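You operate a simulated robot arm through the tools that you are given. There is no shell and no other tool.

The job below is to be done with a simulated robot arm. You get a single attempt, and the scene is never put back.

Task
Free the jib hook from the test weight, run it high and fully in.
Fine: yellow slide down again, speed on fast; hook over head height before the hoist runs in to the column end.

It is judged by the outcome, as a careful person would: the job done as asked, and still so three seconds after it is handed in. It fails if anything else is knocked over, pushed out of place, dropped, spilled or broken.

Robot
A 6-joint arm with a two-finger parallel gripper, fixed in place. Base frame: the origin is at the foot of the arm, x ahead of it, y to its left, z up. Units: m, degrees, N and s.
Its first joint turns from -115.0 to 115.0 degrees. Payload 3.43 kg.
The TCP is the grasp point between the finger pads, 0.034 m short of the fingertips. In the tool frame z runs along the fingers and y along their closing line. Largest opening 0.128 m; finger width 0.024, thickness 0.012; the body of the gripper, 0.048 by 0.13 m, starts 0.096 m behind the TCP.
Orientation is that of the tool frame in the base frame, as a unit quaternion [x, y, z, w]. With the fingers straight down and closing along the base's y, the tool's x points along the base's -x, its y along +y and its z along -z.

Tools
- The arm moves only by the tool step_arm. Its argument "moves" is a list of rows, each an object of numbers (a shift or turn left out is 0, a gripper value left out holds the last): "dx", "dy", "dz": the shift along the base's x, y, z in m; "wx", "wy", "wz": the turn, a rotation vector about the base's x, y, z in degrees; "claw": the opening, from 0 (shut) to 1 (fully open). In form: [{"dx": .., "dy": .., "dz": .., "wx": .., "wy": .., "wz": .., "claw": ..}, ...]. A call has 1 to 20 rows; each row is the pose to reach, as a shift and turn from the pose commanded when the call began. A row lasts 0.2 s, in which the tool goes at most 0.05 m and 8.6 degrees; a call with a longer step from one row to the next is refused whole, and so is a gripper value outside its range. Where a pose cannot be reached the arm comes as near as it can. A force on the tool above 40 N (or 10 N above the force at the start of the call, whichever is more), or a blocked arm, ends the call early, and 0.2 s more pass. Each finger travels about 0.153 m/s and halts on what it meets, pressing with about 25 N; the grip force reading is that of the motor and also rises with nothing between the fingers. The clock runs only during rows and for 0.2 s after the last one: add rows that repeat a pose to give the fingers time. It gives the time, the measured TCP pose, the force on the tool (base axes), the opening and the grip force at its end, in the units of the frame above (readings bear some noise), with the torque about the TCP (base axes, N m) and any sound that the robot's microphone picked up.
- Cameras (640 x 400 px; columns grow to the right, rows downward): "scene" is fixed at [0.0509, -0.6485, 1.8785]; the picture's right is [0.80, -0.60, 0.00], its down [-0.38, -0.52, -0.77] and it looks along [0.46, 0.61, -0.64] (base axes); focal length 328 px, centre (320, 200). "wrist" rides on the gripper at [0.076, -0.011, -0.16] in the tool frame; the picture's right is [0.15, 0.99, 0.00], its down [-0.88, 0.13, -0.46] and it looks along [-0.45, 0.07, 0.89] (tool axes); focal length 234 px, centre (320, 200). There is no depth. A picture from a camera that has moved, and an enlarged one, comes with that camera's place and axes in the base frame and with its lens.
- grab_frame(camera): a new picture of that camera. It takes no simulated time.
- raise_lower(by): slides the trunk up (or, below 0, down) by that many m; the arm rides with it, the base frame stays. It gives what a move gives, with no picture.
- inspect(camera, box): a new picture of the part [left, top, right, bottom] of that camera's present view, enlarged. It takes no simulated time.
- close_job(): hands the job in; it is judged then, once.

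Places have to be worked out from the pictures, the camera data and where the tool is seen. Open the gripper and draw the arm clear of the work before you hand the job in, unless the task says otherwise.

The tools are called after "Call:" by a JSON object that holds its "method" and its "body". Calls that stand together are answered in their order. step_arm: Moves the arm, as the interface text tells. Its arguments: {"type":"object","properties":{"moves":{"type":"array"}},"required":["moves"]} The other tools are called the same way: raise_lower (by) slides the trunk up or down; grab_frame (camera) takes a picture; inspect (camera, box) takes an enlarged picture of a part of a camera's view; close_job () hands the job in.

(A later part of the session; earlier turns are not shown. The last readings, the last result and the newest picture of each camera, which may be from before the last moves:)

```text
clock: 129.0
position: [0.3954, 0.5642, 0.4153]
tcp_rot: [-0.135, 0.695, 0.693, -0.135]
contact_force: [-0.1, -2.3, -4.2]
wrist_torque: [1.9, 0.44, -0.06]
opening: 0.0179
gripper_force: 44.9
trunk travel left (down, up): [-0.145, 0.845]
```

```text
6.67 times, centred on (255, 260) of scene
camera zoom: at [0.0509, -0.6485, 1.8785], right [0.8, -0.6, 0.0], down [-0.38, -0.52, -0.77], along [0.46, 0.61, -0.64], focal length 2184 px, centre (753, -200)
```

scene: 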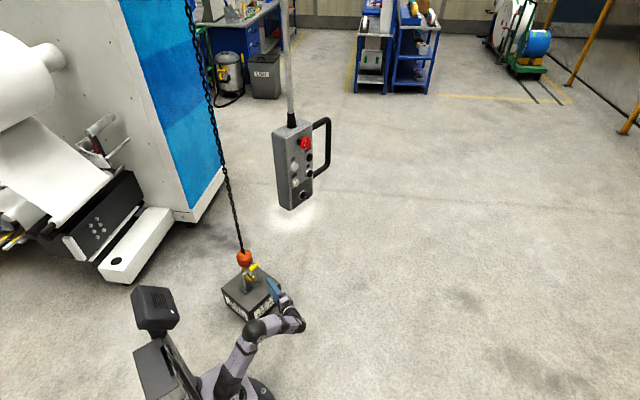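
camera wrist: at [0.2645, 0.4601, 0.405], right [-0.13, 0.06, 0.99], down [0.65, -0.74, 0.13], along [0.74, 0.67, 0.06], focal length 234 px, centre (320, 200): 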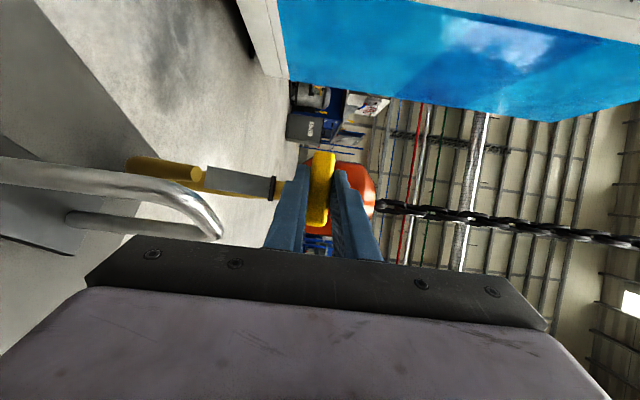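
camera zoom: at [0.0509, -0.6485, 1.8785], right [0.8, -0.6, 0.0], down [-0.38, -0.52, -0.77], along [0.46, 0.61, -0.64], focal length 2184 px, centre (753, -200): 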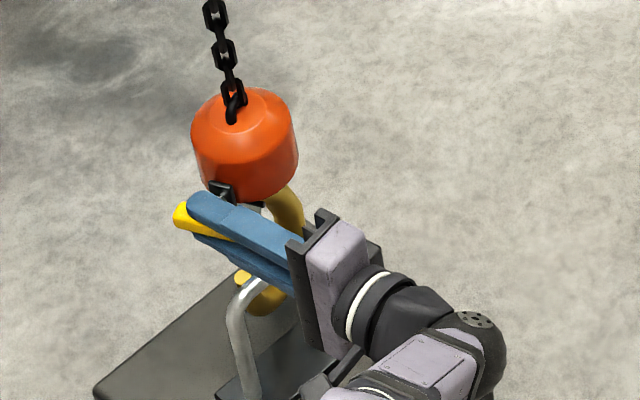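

Clear of the bar with the hook visible behind it. Now the final turn.

Call:
{"method": "step_arm", "body": {"moves": [{"dx": 0.002, "dy": 0.0045, "wz": -7.3}, {"dx": 0.005, "dy": 0.009, "wz": -14.7}, {"dx": 0.007, "dy": 0.0145, "wz": -22}, {"dx": 0.0097, "dy": 0.0204, "wz": -29.3}, {"dx": 0.013, "dy": 0.0283, "wz": -36.7}, {"dx": 0.016, "dy": 0.0335, "wz": -42}, {"dx": 0.016, "dy": 0.0335, "wz": -42}]}}

Call:
{"method": "grab_frame", "body": {"camera": "wrist"}}

Call:
{"method": "inspect", "body": {"camera": "scene", "box": [225, 230, 285, 290]}}

```text
clock: 130.6
position: [0.4109, 0.5975, 0.4142]
tcp_rot: [0.122, 0.698, 0.695, 0.123]
contact_force: [-2.5, -1.2, -5.2]
wrist_torque: [1.75, -0.95, -0.15]
opening: 0.0183
gripper_force: 44.7
trunk travel left (down, up): [-0.145, 0.845]
```

```text
taken
camera wrist: at [0.2844, 0.4741, 0.4049], right [-0.14, 0.05, 0.99], down [0.67, -0.73, 0.13], along [0.73, 0.68, 0.06], focal length 234 px, centre (320, 200)
```

wrist: 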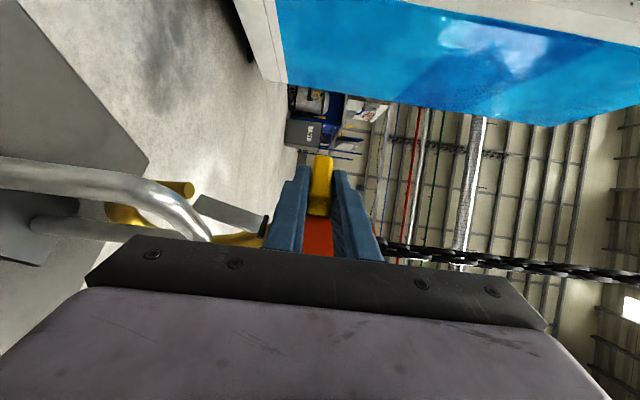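

```text
6.67 times, centred on (255, 260) of scene
camera zoom: at [0.0509, -0.6485, 1.8785], right [0.8, -0.6, 0.0], down [-0.38, -0.52, -0.77], along [0.46, 0.61, -0.64], focal length 2184 px, centre (753, -200)
```

zoom: 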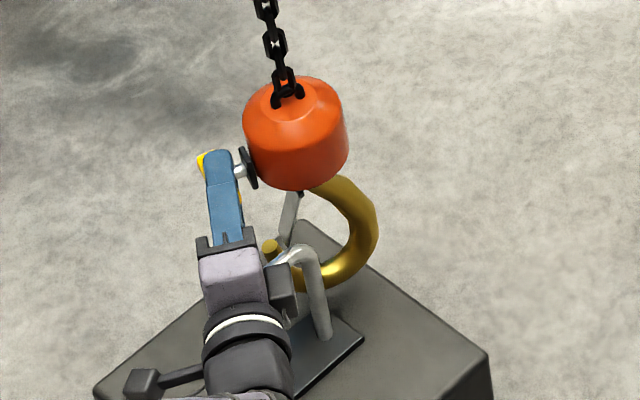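

Now the hook is turned past 90°, with its tip pointing away from the bail. I'll ease it back toward its resting x so it doesn't swing when released.

Call:
{"method": "step_arm", "body": {"moves": [{"dx": -0.01, "dy": 0.002}, {"dx": -0.02, "dy": 0.003}, {"dx": -0.03, "dy": 0.003}, {"dx": -0.038, "dy": 0.003}, {"dx": -0.038, "dy": 0.003}]}}

Call:
{"method": "grab_frame", "body": {"camera": "wrist"}}

Call:
{"method": "inspect", "body": {"camera": "scene", "box": [225, 230, 285, 290]}}

```text
clock: 131.8
position: [0.3779, 0.5973, 0.4157]
tcp_rot: [0.119, 0.699, 0.695, 0.119]
contact_force: [-0.8, -1.8, -5.2]
wrist_torque: [1.75, -0.8, -0.07]
opening: 0.0179
gripper_force: 44.8
out of reach, approached as far as the arm can: row 4, 5
trunk travel left (down, up): [-0.145, 0.845]
```

```text
taken
camera wrist: at [0.2518, 0.4732, 0.406], right [-0.14, 0.05, 0.99], down [0.68, -0.72, 0.13], along [0.72, 0.69, 0.06], focal length 234 px, centre (320, 200)
```

wrist: 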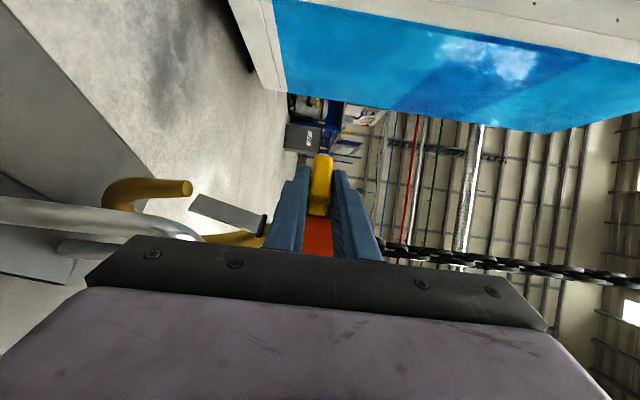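

```text
6.67 times, centred on (255, 260) of scene
camera zoom: at [0.0509, -0.6485, 1.8785], right [0.8, -0.6, 0.0], down [-0.38, -0.52, -0.77], along [0.46, 0.61, -0.64], focal length 2184 px, centre (753, -200)
```

zoom: 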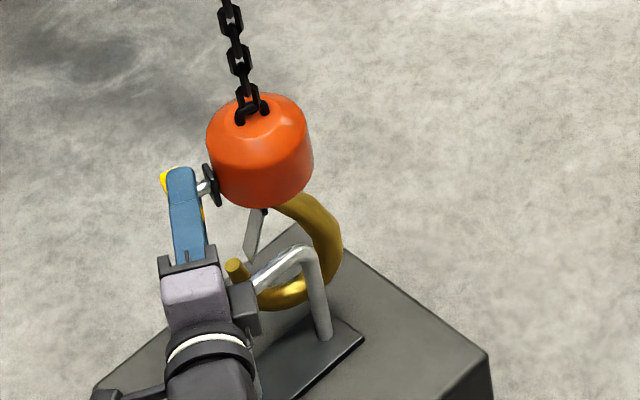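

The hook hangs near its rest position. I'll open the fingers gently and watch.

Call:
{"method": "step_arm", "body": {"moves": [{"claw": 0.2}, {"claw": 0.3}, {"claw": 0.4}, {"claw": 0.5}, {"claw": 0.6}, {"claw": 0.6}, {"claw": 0.6}]}}

Call:
{"method": "grab_frame", "body": {"camera": "wrist"}}

Call:
{"method": "inspect", "body": {"camera": "scene", "box": [225, 230, 285, 290]}}

```text
clock: 133.4
position: [0.3781, 0.5986, 0.417]
tcp_rot: [0.12, 0.698, 0.696, 0.118]
contact_force: [0.3, 0.1, 0.1]
wrist_torque: [0.01, -0.02, 0.0]
opening: 0.0768
gripper_force: 0.1
trunk travel left (down, up): [-0.145, 0.845]
```

```text
taken
camera wrist: at [0.252, 0.4732, 0.4063], right [-0.14, 0.05, 0.99], down [0.68, -0.72, 0.13], along [0.72, 0.69, 0.06], focal length 234 px, centre (320, 200)
```

wrist: 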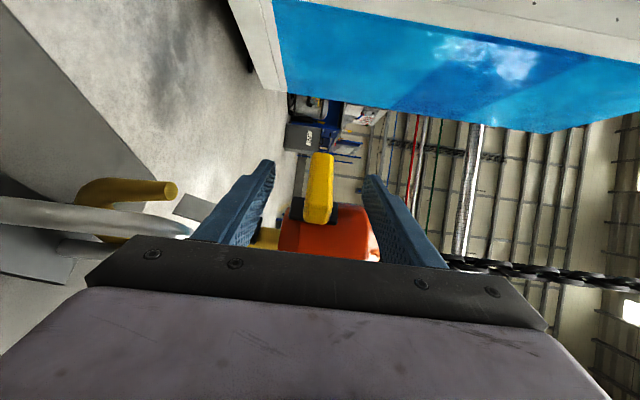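

```text
6.67 times, centred on (255, 260) of scene
camera zoom: at [0.0509, -0.6485, 1.8785], right [0.8, -0.6, 0.0], down [-0.38, -0.52, -0.77], along [0.46, 0.61, -0.64], focal length 2184 px, centre (753, -200)
```

zoom: 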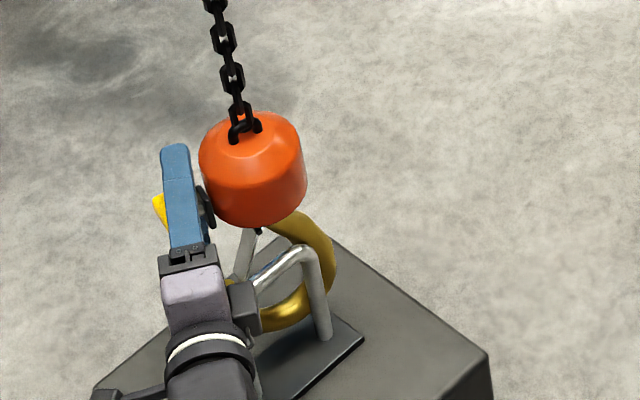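

It stays put with the tip turned away. I'll withdraw the fingers straight back along the tool axis, rising slightly over the bail.

Call:
{"method": "step_arm", "body": {"moves": [{"dx": -0.005, "dy": -0.015, "dz": 0.006}, {"dx": -0.012, "dy": -0.035, "dz": 0.012}, {"dx": -0.022, "dy": -0.063, "dz": 0.014}, {"dx": -0.032, "dy": -0.092, "dz": 0.02}, {"dx": -0.045, "dy": -0.13, "dz": 0.03}, {"dx": -0.045, "dy": -0.17, "dz": 0.045}, {"dx": -0.035, "dy": -0.21, "dz": 0.06}, {"dx": -0.035, "dy": -0.21, "dz": 0.06}]}}

Call:
{"method": "grab_frame", "body": {"camera": "wrist"}}

Call:
{"method": "inspect", "body": {"camera": "scene", "box": [225, 230, 285, 290]}}

```text
clock: 135.2
position: [0.3416, 0.3878, 0.4754]
tcp_rot: [0.122, 0.697, 0.696, 0.122]
contact_force: [0.4, 0.2, 0.0]
wrist_torque: [0.03, -0.02, -0.01]
opening: 0.077
gripper_force: 0.0
trunk travel left (down, up): [-0.145, 0.845]
```

```text
taken
camera wrist: at [0.2151, 0.2636, 0.4659], right [-0.14, 0.05, 0.99], down [0.67, -0.73, 0.13], along [0.73, 0.68, 0.06], focal length 234 px, centre (320, 200)
```

wrist: 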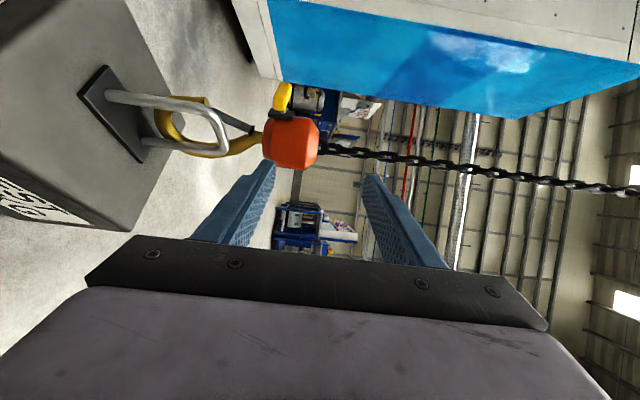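

```text
6.67 times, centred on (255, 260) of scene
camera zoom: at [0.0509, -0.6485, 1.8785], right [0.8, -0.6, 0.0], down [-0.38, -0.52, -0.77], along [0.46, 0.61, -0.64], focal length 2184 px, centre (753, -200)
```

zoom: 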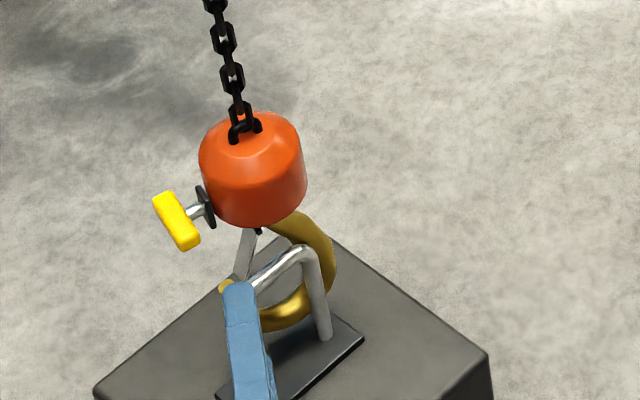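

Call:
{"method": "inspect", "body": {"camera": "wrist", "box": [70, 50, 350, 210]}}

Call:
{"method": "inspect", "body": {"camera": "scene", "box": [235, 240, 275, 280]}}

```text
2.29 times, centred on (210, 130) of wrist
camera zoom: at [0.2151, 0.2636, 0.4659], right [-0.14, 0.05, 0.99], down [0.67, -0.73, 0.13], along [0.73, 0.68, 0.06], focal length 535 px, centre (571, 360)
```

zoom: 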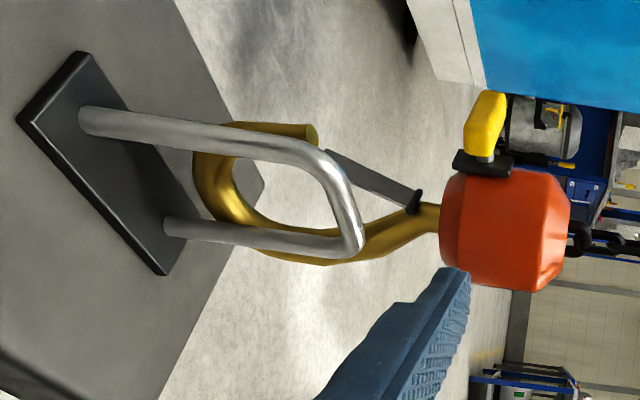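

```text
10.00 times, centred on (255, 260) of scene
camera zoom: at [0.0509, -0.6485, 1.8785], right [0.8, -0.6, 0.0], down [-0.38, -0.52, -0.77], along [0.46, 0.61, -0.64], focal length 3276 px, centre (970, -400)
```

zoom: 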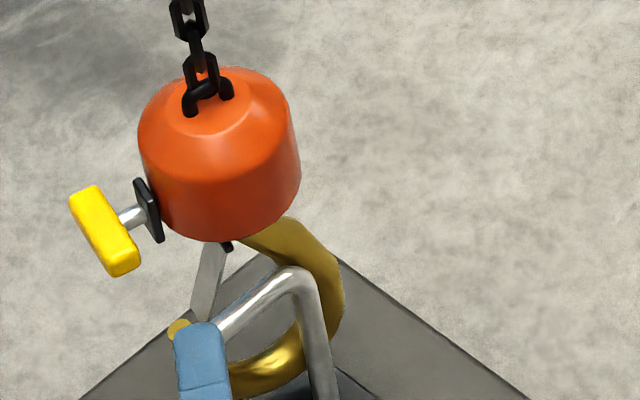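

The hook is clear behind the bail with its tip away, the gate closed and the yellow slide down. Back to the pendant: square the tool to +y, close the fingers and move under the UP button.

Call:
{"method": "step_arm", "body": {"moves": [{"dx": 0.018, "dy": -0.04, "wz": 7, "claw": 0.0}, {"dx": 0.036, "dy": -0.08, "wz": 14}, {"dx": 0.054, "dy": -0.12, "wz": 20}, {"dx": 0.072, "dy": -0.16, "wz": 20}, {"dx": 0.09, "dy": -0.2, "wz": 20}, {"dx": 0.108, "dy": -0.24, "wz": 20}, {"dx": 0.126, "dy": -0.28, "wz": 20}, {"dx": 0.144, "dy": -0.32, "wz": 20}, {"dx": 0.165, "dy": -0.355, "wz": 20}, {"dx": 0.165, "dy": -0.373, "wz": 20}, {"dx": 0.165, "dy": -0.373, "wz": 20}]}}

```text
clock: 137.6
position: [0.5075, 0.0162, 0.4756]
tcp_rot: [-0.001, 0.707, 0.707, -0.001]
contact_force: [0.8, 0.0, -0.1]
wrist_torque: [0.0, -0.01, -0.01]
opening: 0.0
gripper_force: 25.1
trunk travel left (down, up): [-0.145, 0.845]
```

In position below UP. I'll raise the trunk 0.4 m.

Call:
{"method": "raise_lower", "body": {"by": 0.4}}

```text
clock: 141.4
position: [0.5076, 0.0141, 0.8754]
tcp_rot: [0.0, 0.708, 0.706, 0.001]
contact_force: [-0.7, -0.3, 0.0]
wrist_torque: [0.01, 0.0, -0.01]
opening: 0.0
gripper_force: 24.7
trunk travel left (down, up): [-0.545, 0.445]
```

Clean; now up to button height.

Call:
{"method": "raise_lower", "body": {"by": 0.4}}

Call:
{"method": "inspect", "body": {"camera": "wrist", "box": [120, 60, 480, 260]}}

Call:
{"method": "inspect", "body": {"camera": "scene", "box": [225, 230, 285, 290]}}

```text
clock: 145.2
position: [0.5064, 0.0154, 1.2765]
tcp_rot: [0.0, 0.708, 0.706, -0.001]
contact_force: [-0.2, 0.8, -0.1]
wrist_torque: [-0.01, -0.02, 0.03]
opening: 0.0
gripper_force: 25.1
trunk travel left (down, up): [-0.945, 0.045]
```

```text
1.78 times, centred on (300, 160) of wrist
camera zoom: at [0.4304, -0.1446, 1.2656], right [-0.15, 0.0, 0.99], down [0.88, -0.45, 0.13], along [0.45, 0.89, 0.07], focal length 416 px, centre (356, 271)
```

zoom: 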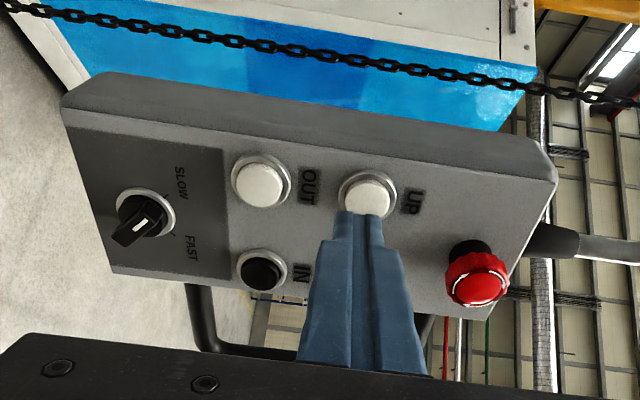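

```text
6.67 times, centred on (255, 260) of scene
camera zoom: at [0.0509, -0.6485, 1.8785], right [0.8, -0.6, 0.0], down [-0.38, -0.52, -0.77], along [0.46, 0.61, -0.64], focal length 2184 px, centre (753, -200)
```

zoom: 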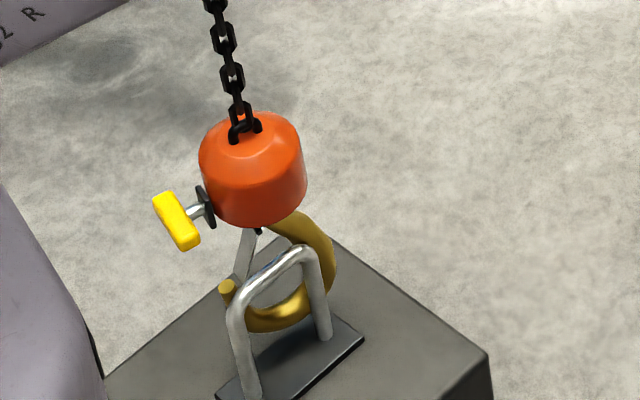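

The hook hangs clear behind the bail. I'll do a short UP press in slow and check that nothing catches.

Call:
{"method": "step_arm", "body": {"moves": [{"dy": 0.02, "dz": 0.006}, {"dy": 0.038, "dz": 0.006}, {"dy": 0.05, "dz": 0.006}, {"dy": 0.05, "dz": 0.006}, {"dy": 0.05, "dz": 0.006}, {"dy": 0.035, "dz": 0.006}, {"dy": 0.025, "dz": 0.006}]}}

Call:
{"method": "inspect", "body": {"camera": "scene", "box": [225, 230, 285, 290]}}

```text
clock: 146.8
position: [0.5065, 0.039, 1.2823]
tcp_rot: [0.0, 0.707, 0.707, 0.0]
contact_force: [-0.7, -0.7, 0.4]
wrist_torque: [0.01, 0.01, -0.01]
opening: 0.0
gripper_force: 24.9
trunk travel left (down, up): [-0.945, 0.045]
heard: click
```

```text
6.67 times, centred on (255, 260) of scene
camera zoom: at [0.0509, -0.6485, 1.8785], right [0.8, -0.6, 0.0], down [-0.38, -0.52, -0.77], along [0.46, 0.61, -0.64], focal length 2184 px, centre (753, -200)
```

zoom: 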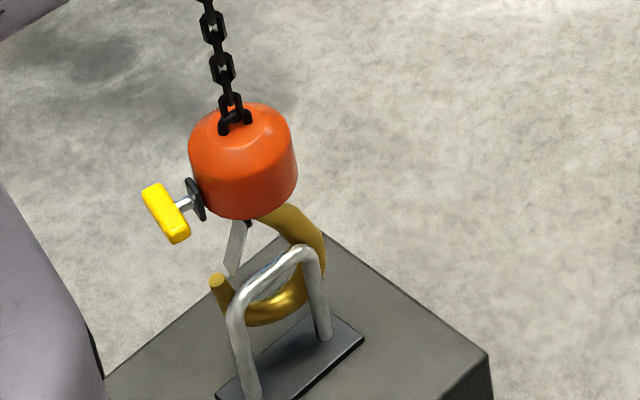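

It slides up along the bar without catching and the weight is still. I'll hold UP about 1 s and check while still pressing.

Call:
{"method": "step_arm", "body": {"moves": [{"dy": 0.015}, {"dy": 0.027}, {"dy": 0.027}, {"dy": 0.027}, {"dy": 0.027}, {"dy": 0.027}]}}

Call:
{"method": "inspect", "body": {"camera": "scene", "box": [225, 230, 285, 290]}}

```text
clock: 148.2
position: [0.5063, 0.0651, 1.2818]
tcp_rot: [0.0, 0.707, 0.707, -0.001]
contact_force: [-0.2, -9.6, -0.8]
wrist_torque: [-0.03, 0.0, 0.12]
opening: 0.0
gripper_force: 25.1
trunk travel left (down, up): [-0.945, 0.045]
heard: click
```

```text
6.67 times, centred on (255, 260) of scene
camera zoom: at [0.0509, -0.6485, 1.8785], right [0.8, -0.6, 0.0], down [-0.38, -0.52, -0.77], along [0.46, 0.61, -0.64], focal length 2184 px, centre (753, -200)
```

zoom: 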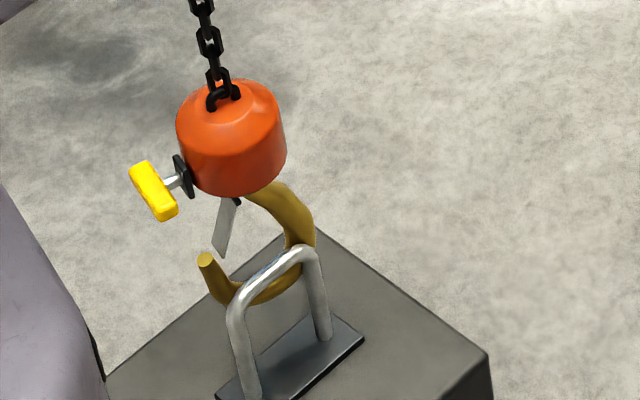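

Rising smoothly. I'll hold UP another ~1.6 s.

Call:
{"method": "step_arm", "body": {"moves": [{"dy": 0.0}, {"dy": 0.0}, {"dy": 0.0}, {"dy": 0.0}, {"dy": 0.0}, {"dy": 0.0}, {"dy": 0.0}]}}

Call:
{"method": "inspect", "body": {"camera": "scene", "box": [215, 220, 285, 290]}}

```text
clock: 149.8
position: [0.506, 0.0646, 1.2822]
tcp_rot: [0.0, 0.708, 0.707, 0.0]
contact_force: [0.0, -8.1, -0.9]
wrist_torque: [0.05, 0.0, 0.08]
opening: 0.0003
gripper_force: 25.1
trunk travel left (down, up): [-0.945, 0.045]
```

```text
5.71 times, centred on (250, 255) of scene
camera zoom: at [0.0509, -0.6485, 1.8785], right [0.8, -0.6, 0.0], down [-0.38, -0.52, -0.77], along [0.46, 0.61, -0.64], focal length 1872 px, centre (720, -114)
```

zoom: 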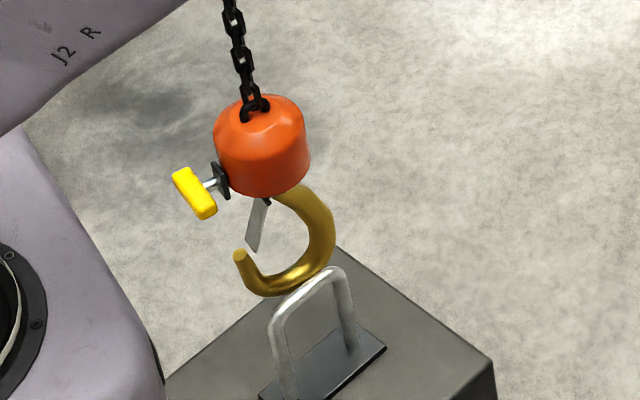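

The hook is almost above the bail. I'll hold UP about 2 s more.

Call:
{"method": "step_arm", "body": {"moves": [{"dy": 0.0}, {"dy": 0.0}, {"dy": 0.0}, {"dy": 0.0}, {"dy": 0.0}, {"dy": 0.0}, {"dy": 0.0}, {"dy": 0.0}, {"dy": 0.0}, {"dy": 0.0}]}}

Call:
{"method": "inspect", "body": {"camera": "scene", "box": [205, 200, 295, 310]}}

```text
clock: 152.0
position: [0.5071, 0.0639, 1.2827]
tcp_rot: [0.0, 0.708, 0.707, 0.0]
contact_force: [1.3, -8.5, 1.4]
wrist_torque: [0.04, 0.01, 0.03]
opening: 0.0
gripper_force: 25.1
trunk travel left (down, up): [-0.945, 0.045]
```

```text
3.64 times, centred on (250, 255) of scene
camera zoom: at [0.0509, -0.6485, 1.8785], right [0.8, -0.6, 0.0], down [-0.38, -0.52, -0.77], along [0.46, 0.61, -0.64], focal length 1191 px, centre (574, 0)
```

zoom: 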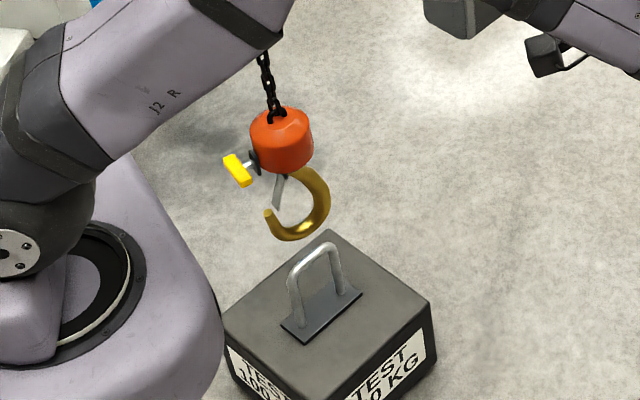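

The hook is free and well clear of the bail. I'll release UP, back off and drop to the knob's level to set FAST.

Call:
{"method": "step_arm", "body": {"moves": [{"dy": -0.02}, {"dy": -0.05}, {"dy": -0.05}]}}

Call:
{"method": "raise_lower", "body": {"by": -0.13}}

Call:
{"method": "inspect", "body": {"camera": "wrist", "box": [220, 60, 420, 200]}}

Call:
{"method": "inspect", "body": {"camera": "scene", "box": [285, 165, 330, 210]}}

Call:
{"method": "grab_frame", "body": {"camera": "scene"}}

```text
clock: 152.8
position: [0.5065, 0.0186, 1.2819]
tcp_rot: [-0.001, 0.709, 0.706, -0.001]
contact_force: [0.6, -0.8, 0.6]
wrist_torque: [0.0, 0.02, 0.01]
opening: 0.0001
gripper_force: 25.2
trunk travel left (down, up): [-0.945, 0.045]
```

```text
clock: 154.4
position: [0.5069, 0.016, 1.1515]
tcp_rot: [0.0, 0.708, 0.707, 0.0]
contact_force: [-0.1, -0.8, -0.8]
wrist_torque: [-0.02, 0.0, -0.01]
opening: 0.0
gripper_force: 25.2
trunk travel left (down, up): [-0.815, 0.175]
```

```text
2.86 times, centred on (320, 130) of wrist
camera zoom: at [0.4303, -0.1425, 1.1415], right [-0.15, 0.0, 0.99], down [0.88, -0.45, 0.13], along [0.45, 0.89, 0.07], focal length 669 px, centre (320, 400)
```

zoom: 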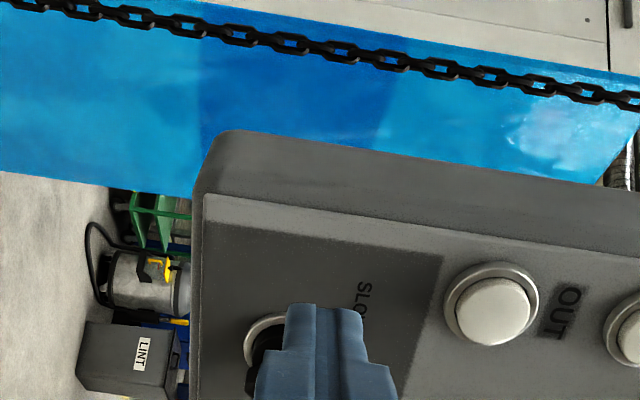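

```text
8.89 times, centred on (308, 188) of scene
camera zoom: at [0.0509, -0.6485, 1.8785], right [0.8, -0.6, 0.0], down [-0.38, -0.52, -0.77], along [0.46, 0.61, -0.64], focal length 2912 px, centre (431, 311)
```

zoom: 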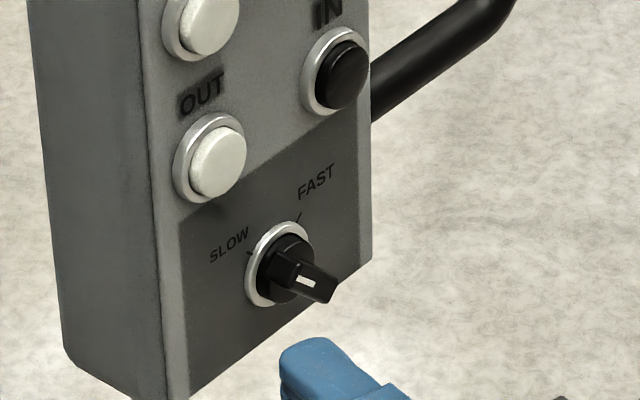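

```text
taken
```

scene: 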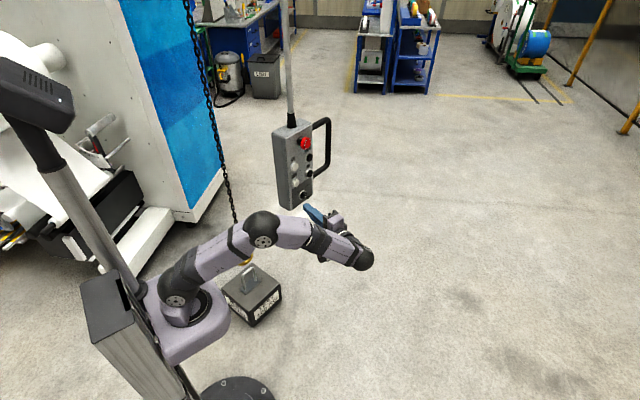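

The knob outer face is near (0.55, 0.097, 1.144), with the pointer at about 45° toward SLOW. I'll roll the tool 45° so the fingers close across the knob's bar, open them a little and line up in front.

Call:
{"method": "step_arm", "body": {"moves": [{"dx": 0.01, "wy": 8, "claw": 0.15}, {"dx": 0.02, "wy": 16, "claw": 0.3}, {"dx": 0.03, "wy": 24}, {"dx": 0.04, "wy": 32}, {"dx": 0.042, "dz": -0.004, "wy": 40}, {"dx": 0.042, "dz": -0.006, "wy": 45}, {"dx": 0.042, "dz": -0.006, "wy": 45}]}}

Call:
{"method": "grab_frame", "body": {"camera": "wrist"}}

Call:
{"method": "inspect", "body": {"camera": "scene", "box": [280, 160, 350, 230]}}

```text
clock: 156.0
position: [0.5499, 0.0168, 1.1465]
tcp_rot: [0.27, 0.654, 0.653, -0.271]
contact_force: [0.3, 1.2, -1.4]
wrist_torque: [-0.02, 0.0, 0.02]
opening: 0.0385
gripper_force: 0.0
trunk travel left (down, up): [-0.815, 0.175]
```

```text
taken
camera wrist: at [0.487, -0.1424, 1.1923], right [0.6, 0.0, 0.8], down [0.71, -0.45, -0.53], along [0.36, 0.89, -0.27], focal length 234 px, centre (320, 200)
```

wrist: 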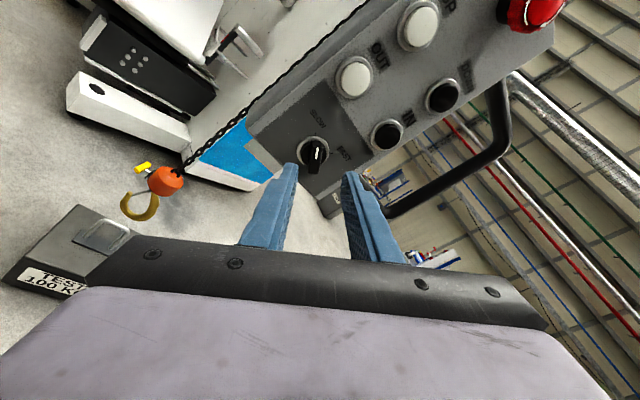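

```text
5.71 times, centred on (315, 195) of scene
camera zoom: at [0.0509, -0.6485, 1.8785], right [0.8, -0.6, 0.0], down [-0.38, -0.52, -0.77], along [0.46, 0.61, -0.64], focal length 1872 px, centre (349, 229)
```

zoom: 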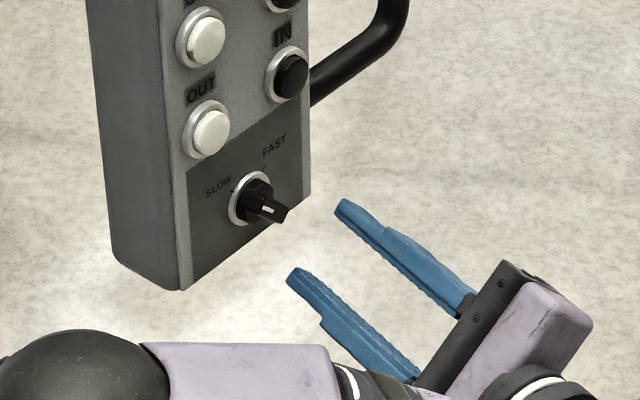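

Call:
{"method": "inspect", "body": {"camera": "wrist", "box": [250, 110, 390, 200]}}

```text
4.44 times, centred on (320, 155) of wrist
camera zoom: at [0.487, -0.1424, 1.1923], right [0.6, 0.0, 0.8], down [0.71, -0.45, -0.53], along [0.36, 0.89, -0.27], focal length 1041 px, centre (320, 400)
```

zoom: 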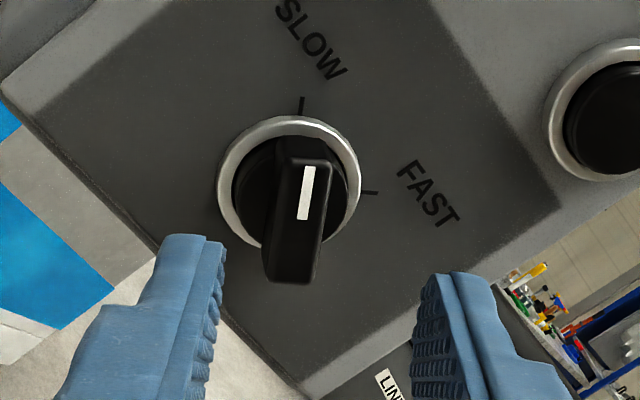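

The knob's bar lies exactly between the fingers' closing directions and the SLOW/FAST ticks are about 85° apart. I'll shift 7 mm and advance so the tips straddle the bar.

Call:
{"method": "step_arm", "body": {"moves": [{"dx": -0.007, "dy": 0.01, "dz": -0.003}, {"dx": -0.007, "dy": 0.025, "dz": -0.003}, {"dx": -0.007, "dy": 0.036, "dz": -0.003}, {"dx": -0.007, "dy": 0.044, "dz": -0.003}, {"dx": -0.007, "dy": 0.044, "dz": -0.003}]}}

Call:
{"method": "inspect", "body": {"camera": "wrist", "box": [250, 110, 390, 200]}}

Call:
{"method": "inspect", "body": {"camera": "scene", "box": [285, 165, 330, 210]}}

```text
clock: 157.2
position: [0.5412, 0.0616, 1.1427]
tcp_rot: [0.27, 0.654, 0.653, -0.271]
contact_force: [-0.3, 0.3, -0.3]
wrist_torque: [-0.03, 0.02, 0.0]
opening: 0.0383
gripper_force: 0.1
trunk travel left (down, up): [-0.815, 0.175]
```

```text
4.44 times, centred on (320, 155) of wrist
camera zoom: at [0.48, -0.0986, 1.1893], right [0.6, 0.0, 0.8], down [0.72, -0.45, -0.53], along [0.36, 0.89, -0.27], focal length 1041 px, centre (320, 400)
```

zoom: 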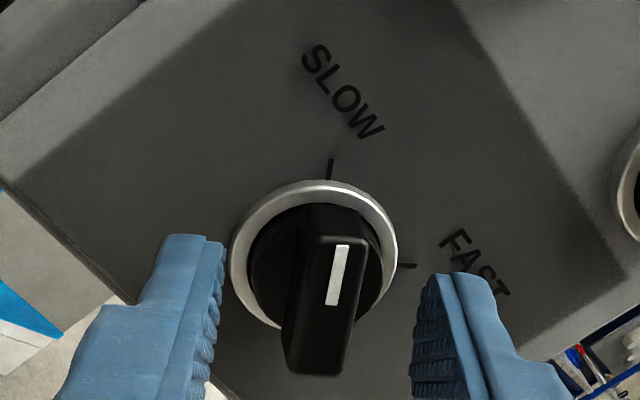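

```text
8.89 times, centred on (308, 188) of scene
camera zoom: at [0.0509, -0.6485, 1.8785], right [0.8, -0.6, 0.0], down [-0.38, -0.52, -0.77], along [0.46, 0.61, -0.64], focal length 2912 px, centre (431, 311)
```

zoom: 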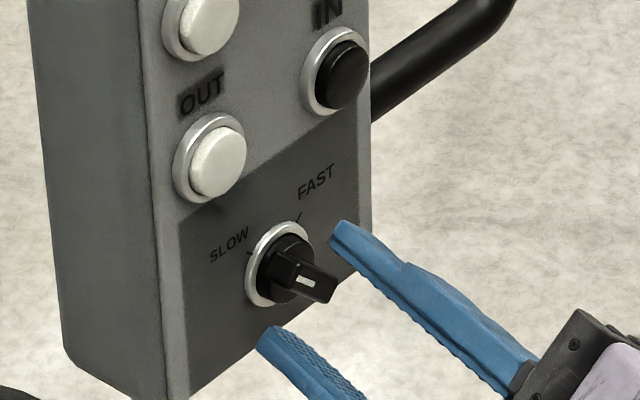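

Well aligned. I'll advance about 9 mm more and close on the bar.

Call:
{"method": "step_arm", "body": {"moves": [{"dy": 0.005}, {"dy": 0.009}, {"dy": 0.009}, {"dy": 0.009, "claw": 0.15}, {"dy": 0.009, "claw": 0.0}, {"dy": 0.009, "claw": 0.0}]}}

Call:
{"method": "inspect", "body": {"camera": "wrist", "box": [250, 110, 390, 200]}}

Call:
{"method": "inspect", "body": {"camera": "scene", "box": [285, 165, 330, 210]}}

```text
clock: 158.6
position: [0.543, 0.0704, 1.1405]
tcp_rot: [0.271, 0.655, 0.651, -0.273]
contact_force: [-4.6, 1.4, -14.6]
wrist_torque: [-0.23, 0.34, 0.85]
opening: 0.0216
gripper_force: 44.6
trunk travel left (down, up): [-0.815, 0.175]
```

```text
4.44 times, centred on (320, 155) of wrist
camera zoom: at [0.4806, -0.0891, 1.1878], right [0.6, 0.01, 0.8], down [0.71, -0.45, -0.53], along [0.36, 0.89, -0.28], focal length 1041 px, centre (320, 400)
```

zoom: 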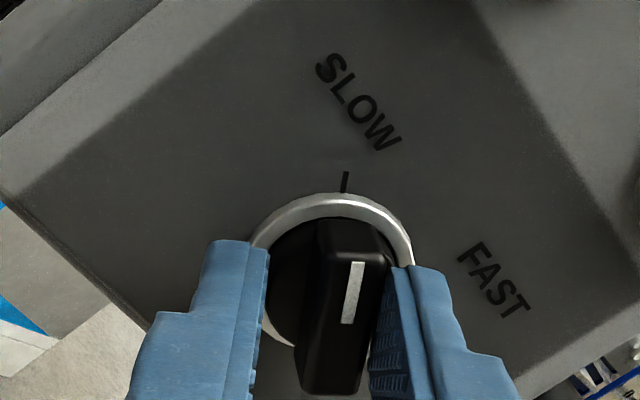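

```text
8.89 times, centred on (308, 188) of scene
camera zoom: at [0.0509, -0.6485, 1.8785], right [0.8, -0.6, 0.0], down [-0.38, -0.52, -0.77], along [0.46, 0.61, -0.64], focal length 2912 px, centre (431, 311)
```

zoom: 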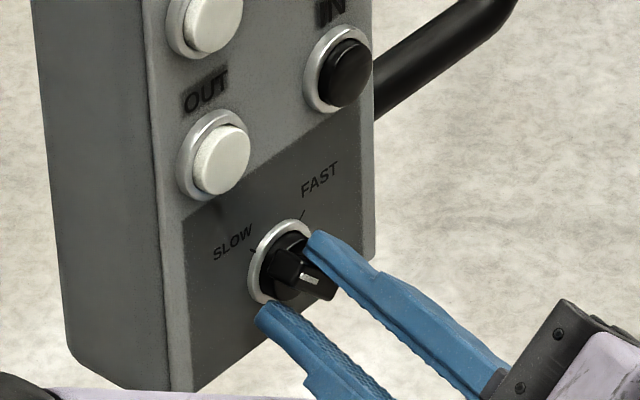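

The left finger caught the bezel before reaching the bar, so I'm slightly deep and off-centre. I'll reopen, back off 6 mm, shift a few mm and close again.

Call:
{"method": "step_arm", "body": {"moves": [{"claw": 0.15}, {"claw": 0.3}, {"dx": 0.001, "dy": -0.006, "dz": 0.004}, {"dx": 0.001, "dy": -0.006, "dz": 0.004}]}}

Call:
{"method": "inspect", "body": {"camera": "wrist", "box": [250, 110, 390, 200]}}

Call:
{"method": "inspect", "body": {"camera": "scene", "box": [285, 165, 330, 210]}}

```text
clock: 159.6
position: [0.5453, 0.0635, 1.1473]
tcp_rot: [0.27, 0.654, 0.653, -0.271]
contact_force: [0.3, -0.1, -1.1]
wrist_torque: [0.01, -0.03, 0.01]
opening: 0.0383
gripper_force: 0.1
trunk travel left (down, up): [-0.815, 0.175]
```

```text
4.44 times, centred on (320, 155) of wrist
camera zoom: at [0.481, -0.0954, 1.1932], right [0.6, 0.0, 0.8], down [0.72, -0.45, -0.53], along [0.36, 0.89, -0.27], focal length 1041 px, centre (320, 400)
```

zoom: 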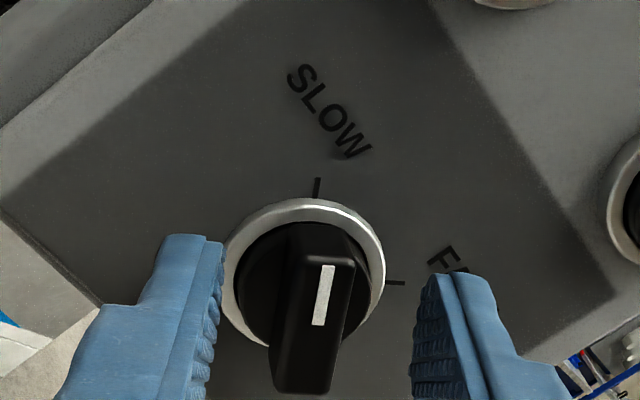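

```text
8.89 times, centred on (308, 188) of scene
camera zoom: at [0.0509, -0.6485, 1.8785], right [0.8, -0.6, 0.0], down [-0.38, -0.52, -0.77], along [0.46, 0.61, -0.64], focal length 2912 px, centre (431, 311)
```

zoom: 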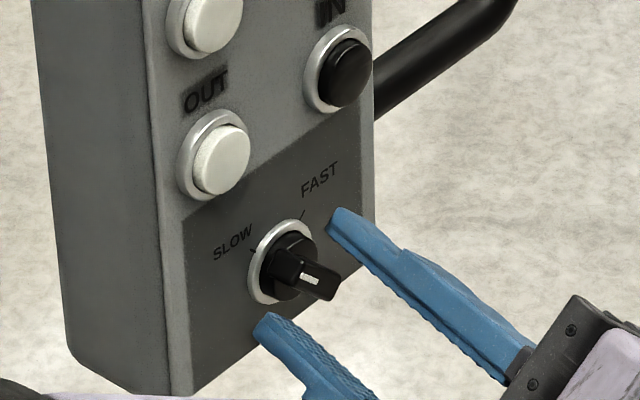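

Centred. I'll move in 3 mm and close.

Call:
{"method": "step_arm", "body": {"moves": [{"dx": -0.0005, "dy": 0.0035, "dz": -0.0005}, {"dx": -0.0005, "dy": 0.0035, "dz": -0.0005, "claw": 0.15}, {"dx": -0.0005, "dy": 0.0035, "dz": -0.0005, "claw": 0.0}, {"dx": -0.0005, "dy": 0.0035, "dz": -0.0005, "claw": 0.0}]}}

Call:
{"method": "inspect", "body": {"camera": "wrist", "box": [250, 110, 390, 200]}}

Call:
{"method": "inspect", "body": {"camera": "scene", "box": [285, 165, 330, 210]}}

```text
clock: 160.6
position: [0.5421, 0.068, 1.1466]
tcp_rot: [0.269, 0.654, 0.653, -0.271]
contact_force: [1.5, 0.3, 0.0]
wrist_torque: [-0.26, -0.06, 0.39]
opening: 0.0136
gripper_force: 45.6
trunk travel left (down, up): [-0.815, 0.175]
```

```text
4.44 times, centred on (320, 155) of wrist
camera zoom: at [0.4805, -0.0919, 1.1926], right [0.6, 0.0, 0.8], down [0.72, -0.45, -0.53], along [0.36, 0.89, -0.27], focal length 1041 px, centre (320, 400)
```

zoom: 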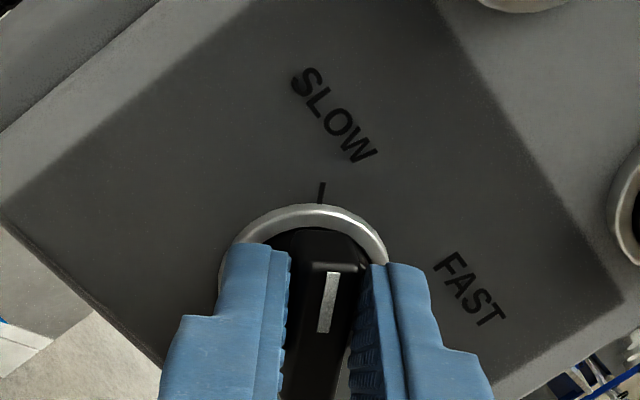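

```text
8.89 times, centred on (308, 188) of scene
camera zoom: at [0.0509, -0.6485, 1.8785], right [0.8, -0.6, 0.0], down [-0.38, -0.52, -0.77], along [0.46, 0.61, -0.64], focal length 2912 px, centre (431, 311)
```

zoom: 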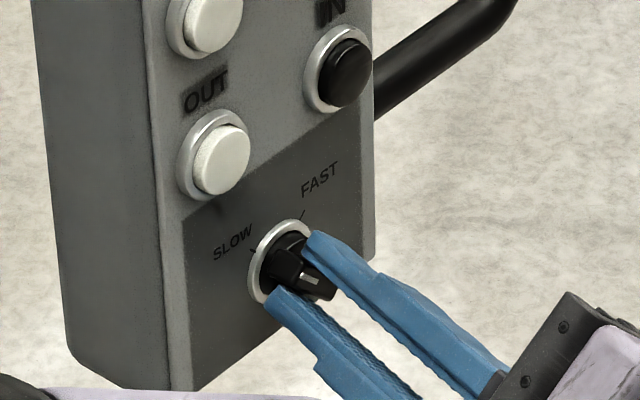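

The bar is gripped (13.6 mm). I'll twist clockwise, starting with 45°.

Call:
{"method": "step_arm", "body": {"moves": [{"wy": 7}, {"wy": 14}, {"wy": 21}, {"wy": 28}, {"wy": 35}, {"wy": 42}, {"wy": 45}, {"wy": 45}]}}

Call:
{"method": "inspect", "body": {"camera": "wrist", "box": [250, 110, 390, 200]}}

Call:
{"method": "inspect", "body": {"camera": "scene", "box": [270, 140, 350, 220]}}

```text
clock: 162.4
position: [0.5409, 0.0677, 1.1468]
tcp_rot: [-0.499, -0.5, -0.5, 0.501]
contact_force: [4.6, -2.0, 10.2]
wrist_torque: [-0.62, -0.27, 0.17]
opening: 0.0139
gripper_force: 45.4
trunk travel left (down, up): [-0.815, 0.175]
```

```text
4.44 times, centred on (320, 155) of wrist
camera zoom: at [0.5304, -0.0929, 1.2227], right [0.99, 0.0, 0.15], down [0.13, -0.45, -0.88], along [0.07, 0.89, -0.45], focal length 1041 px, centre (320, 400)
```

zoom: 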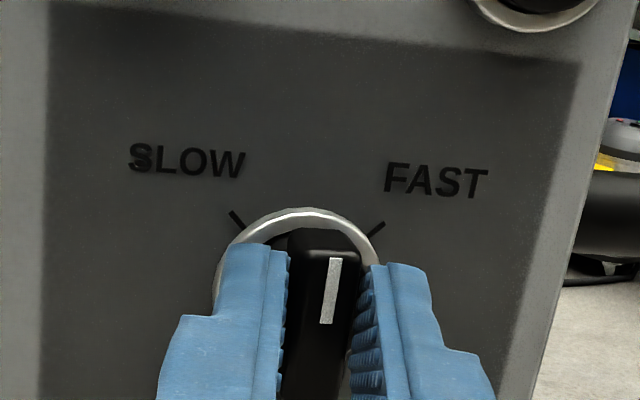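

```text
5.00 times, centred on (310, 180) of scene
camera zoom: at [0.0509, -0.6485, 1.8785], right [0.8, -0.6, 0.0], down [-0.38, -0.52, -0.77], along [0.46, 0.61, -0.64], focal length 1638 px, centre (370, 300)
```

zoom: 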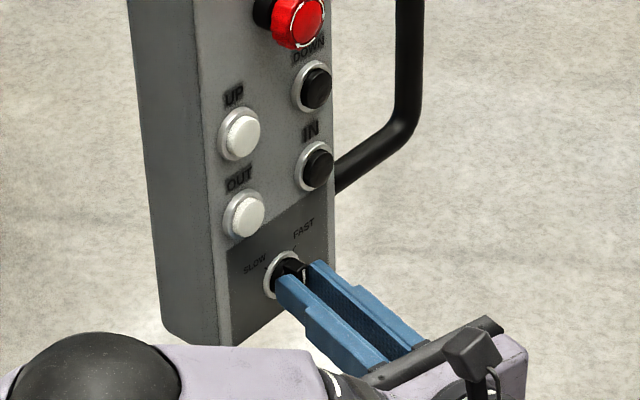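

The knob turns with the gripper and now points straight up. Continue another ~45° to FAST.

Call:
{"method": "step_arm", "body": {"moves": [{"wy": 7}, {"wy": 14}, {"wy": 21}, {"wy": 28}, {"wy": 35}, {"wy": 42}, {"wy": 46}, {"wy": 46}]}}

Call:
{"method": "inspect", "body": {"camera": "wrist", "box": [250, 110, 390, 200]}}

Call:
{"method": "inspect", "body": {"camera": "scene", "box": [270, 140, 350, 220]}}

```text
clock: 164.2
position: [0.5441, 0.0649, 1.1448]
tcp_rot: [-0.655, -0.263, -0.264, 0.657]
contact_force: [4.0, -14.5, -6.2]
wrist_torque: [-0.49, -0.54, 0.62]
opening: 0.0134
gripper_force: 44.8
trunk travel left (down, up): [-0.815, 0.175]
```

```text
4.44 times, centred on (320, 155) of wrist
camera zoom: at [0.5896, -0.0946, 1.2051], right [0.79, 0.0, -0.61], down [-0.55, -0.45, -0.7], along [-0.28, 0.89, -0.36], focal length 1041 px, centre (320, 400)
```

zoom: 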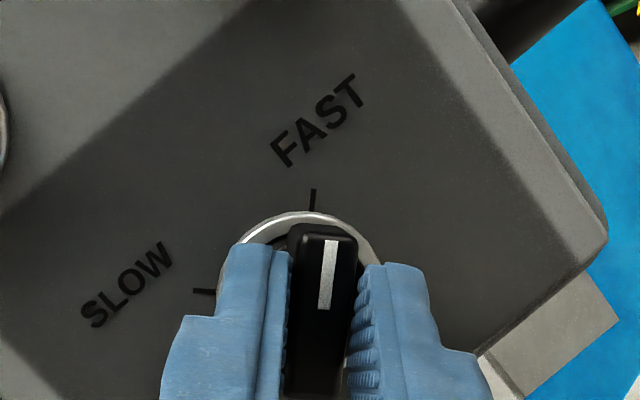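

```text
5.00 times, centred on (310, 180) of scene
camera zoom: at [0.0509, -0.6485, 1.8785], right [0.8, -0.6, 0.0], down [-0.38, -0.52, -0.77], along [0.46, 0.61, -0.64], focal length 1638 px, centre (370, 300)
```

zoom: 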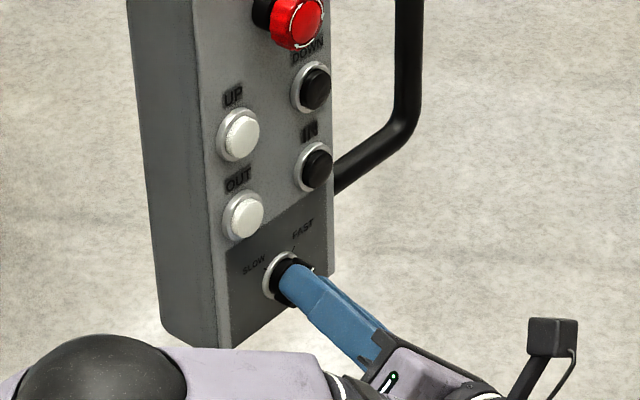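

The pointer lines up with FAST. I'll release and back away to check that it holds.

Call:
{"method": "step_arm", "body": {"moves": [{"claw": 0.15}, {"claw": 0.3}, {"claw": 0.3, "dy": -0.015}, {"dy": -0.04}, {"dy": -0.045}]}}

Call:
{"method": "inspect", "body": {"camera": "wrist", "box": [230, 80, 410, 200]}}

Call:
{"method": "inspect", "body": {"camera": "scene", "box": [285, 165, 330, 210]}}

```text
clock: 165.4
position: [0.544, 0.0242, 1.1451]
tcp_rot: [0.656, 0.265, 0.265, -0.656]
contact_force: [0.0, -0.3, 0.6]
wrist_torque: [0.0, 0.04, 0.0]
opening: 0.0384
gripper_force: 0.0
trunk travel left (down, up): [-0.815, 0.175]
```

```text
3.33 times, centred on (320, 140) of wrist
camera zoom: at [0.5885, -0.1367, 1.2065], right [0.79, 0.0, -0.61], down [-0.54, -0.46, -0.71], along [-0.28, 0.89, -0.36], focal length 781 px, centre (320, 400)
```

zoom: 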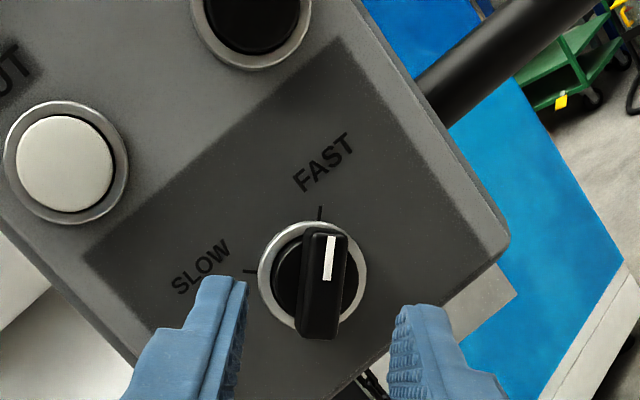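

```text
8.89 times, centred on (308, 188) of scene
camera zoom: at [0.0509, -0.6485, 1.8785], right [0.8, -0.6, 0.0], down [-0.38, -0.52, -0.77], along [0.46, 0.61, -0.64], focal length 2912 px, centre (431, 311)
```

zoom: 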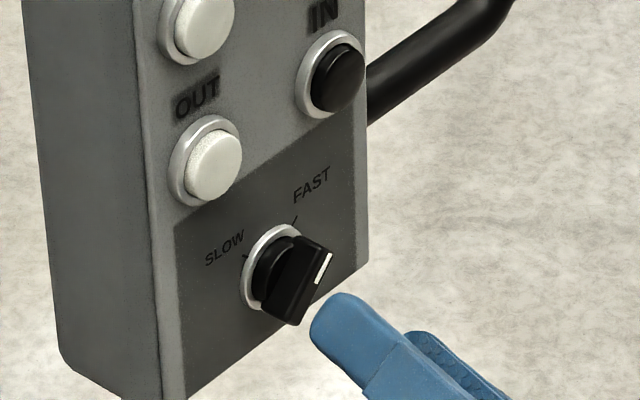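

FAST is set and holding. I'll close the fingers, level the roll and go up to the UP button.

Call:
{"method": "step_arm", "body": {"moves": [{"dx": -0.006, "dy": -0.003, "wy": -8, "claw": 0.1}, {"dx": -0.012, "dy": -0.006, "wy": -16, "claw": 0.0}, {"dx": -0.018, "dy": -0.006, "wy": -24}, {"dx": -0.026, "dy": -0.006, "wy": -32}, {"dx": -0.034, "dy": -0.006, "wy": -40}, {"dx": -0.037, "dy": -0.006, "wy": -46}, {"dx": -0.037, "dy": -0.006, "wy": -46}]}}

Call:
{"method": "raise_lower", "body": {"by": 0.137}}

Call:
{"method": "grab_frame", "body": {"camera": "wrist"}}

Call:
{"method": "grab_frame", "body": {"camera": "scene"}}

```text
clock: 167.0
position: [0.5062, 0.0168, 1.1469]
tcp_rot: [0.499, 0.5, 0.5, -0.5]
contact_force: [0.6, -0.3, 0.3]
wrist_torque: [0.0, 0.0, 0.01]
opening: 0.0
gripper_force: 25.0
trunk travel left (down, up): [-0.815, 0.175]
```

```text
clock: 168.6
position: [0.5059, 0.0155, 1.2839]
tcp_rot: [0.501, 0.5, 0.5, -0.5]
contact_force: [0.7, -0.4, -0.2]
wrist_torque: [0.03, 0.0, -0.01]
opening: 0.0002
gripper_force: 24.8
trunk travel left (down, up): [-0.952, 0.038]
```

```text
taken
camera wrist: at [0.4937, -0.1434, 1.3598], right [0.99, 0.0, 0.15], down [0.13, -0.45, -0.88], along [0.06, 0.89, -0.45], focal length 234 px, centre (320, 200)
```

wrist: 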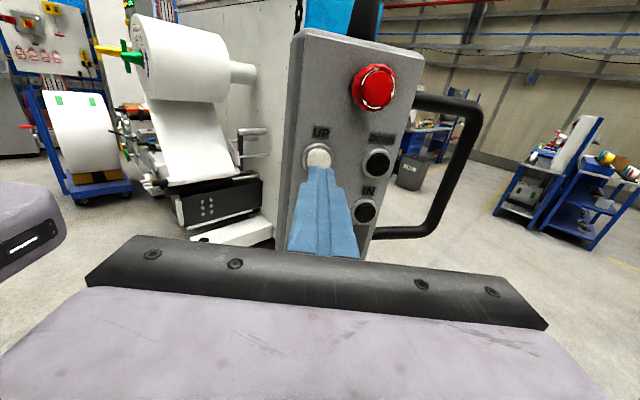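

```text
taken
```

scene: 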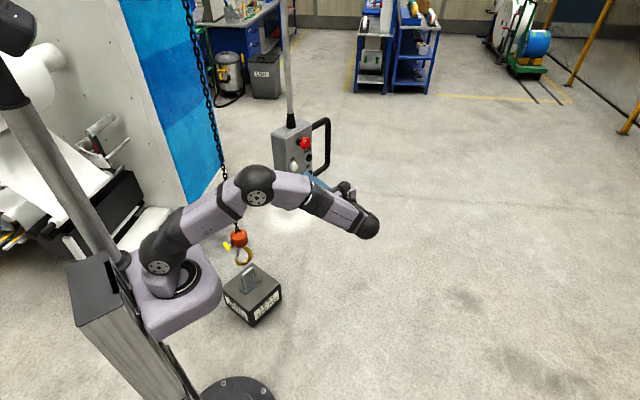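

The view is upright and UP is dead ahead. I'll press UP in FAST for about half a second to learn the speed.

Call:
{"method": "step_arm", "body": {"moves": [{"dy": 0.02}, {"dy": 0.038}, {"dy": 0.05}, {"dy": 0.05}, {"dy": 0.05}]}}

Call:
{"method": "grab_frame", "body": {"camera": "scene"}}

```text
clock: 169.8
position: [0.5054, 0.0646, 1.2844]
tcp_rot: [-0.499, -0.5, -0.5, 0.501]
contact_force: [-0.4, -4.6, -0.8]
wrist_torque: [-0.03, -0.03, 0.05]
opening: 0.0001
gripper_force: 25.3
trunk travel left (down, up): [-0.952, 0.038]
heard: click
```

```text
taken
```

scene: 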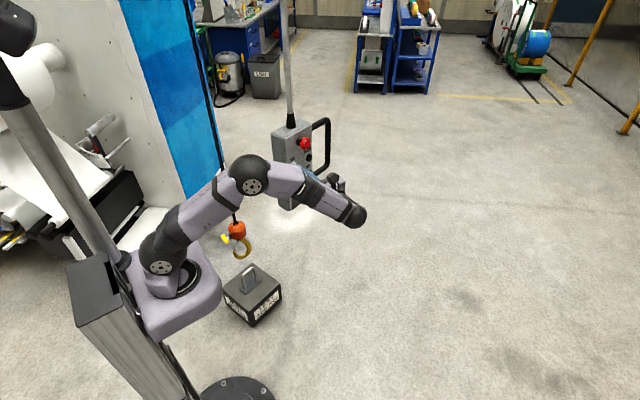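

It is rising. I'll keep holding UP and check every few seconds.

Call:
{"method": "step_arm", "body": {"moves": [{"dy": 0.001}, {"dy": 0.001}, {"dy": 0.001}, {"dy": 0.001}, {"dy": 0.001}, {"dy": 0.001}, {"dy": 0.001}, {"dy": 0.001}, {"dy": 0.001}, {"dy": 0.001}]}}

Call:
{"method": "grab_frame", "body": {"camera": "scene"}}

```text
clock: 172.0
position: [0.5063, 0.065, 1.2846]
tcp_rot: [-0.499, -0.5, -0.5, 0.501]
contact_force: [1.7, -5.1, 0.9]
wrist_torque: [0.01, 0.0, 0.02]
opening: 0.0001
gripper_force: 25.3
trunk travel left (down, up): [-0.952, 0.038]
```

```text
taken
```

scene: 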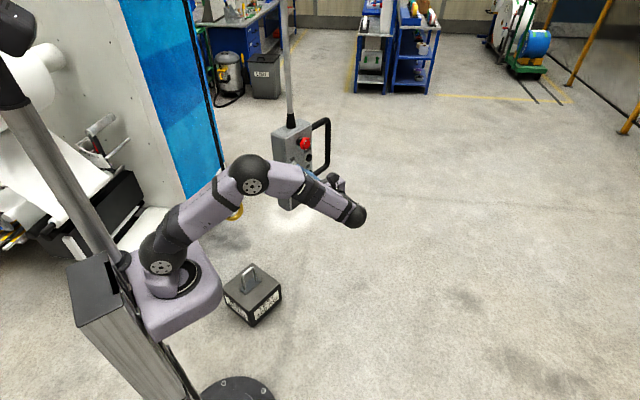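

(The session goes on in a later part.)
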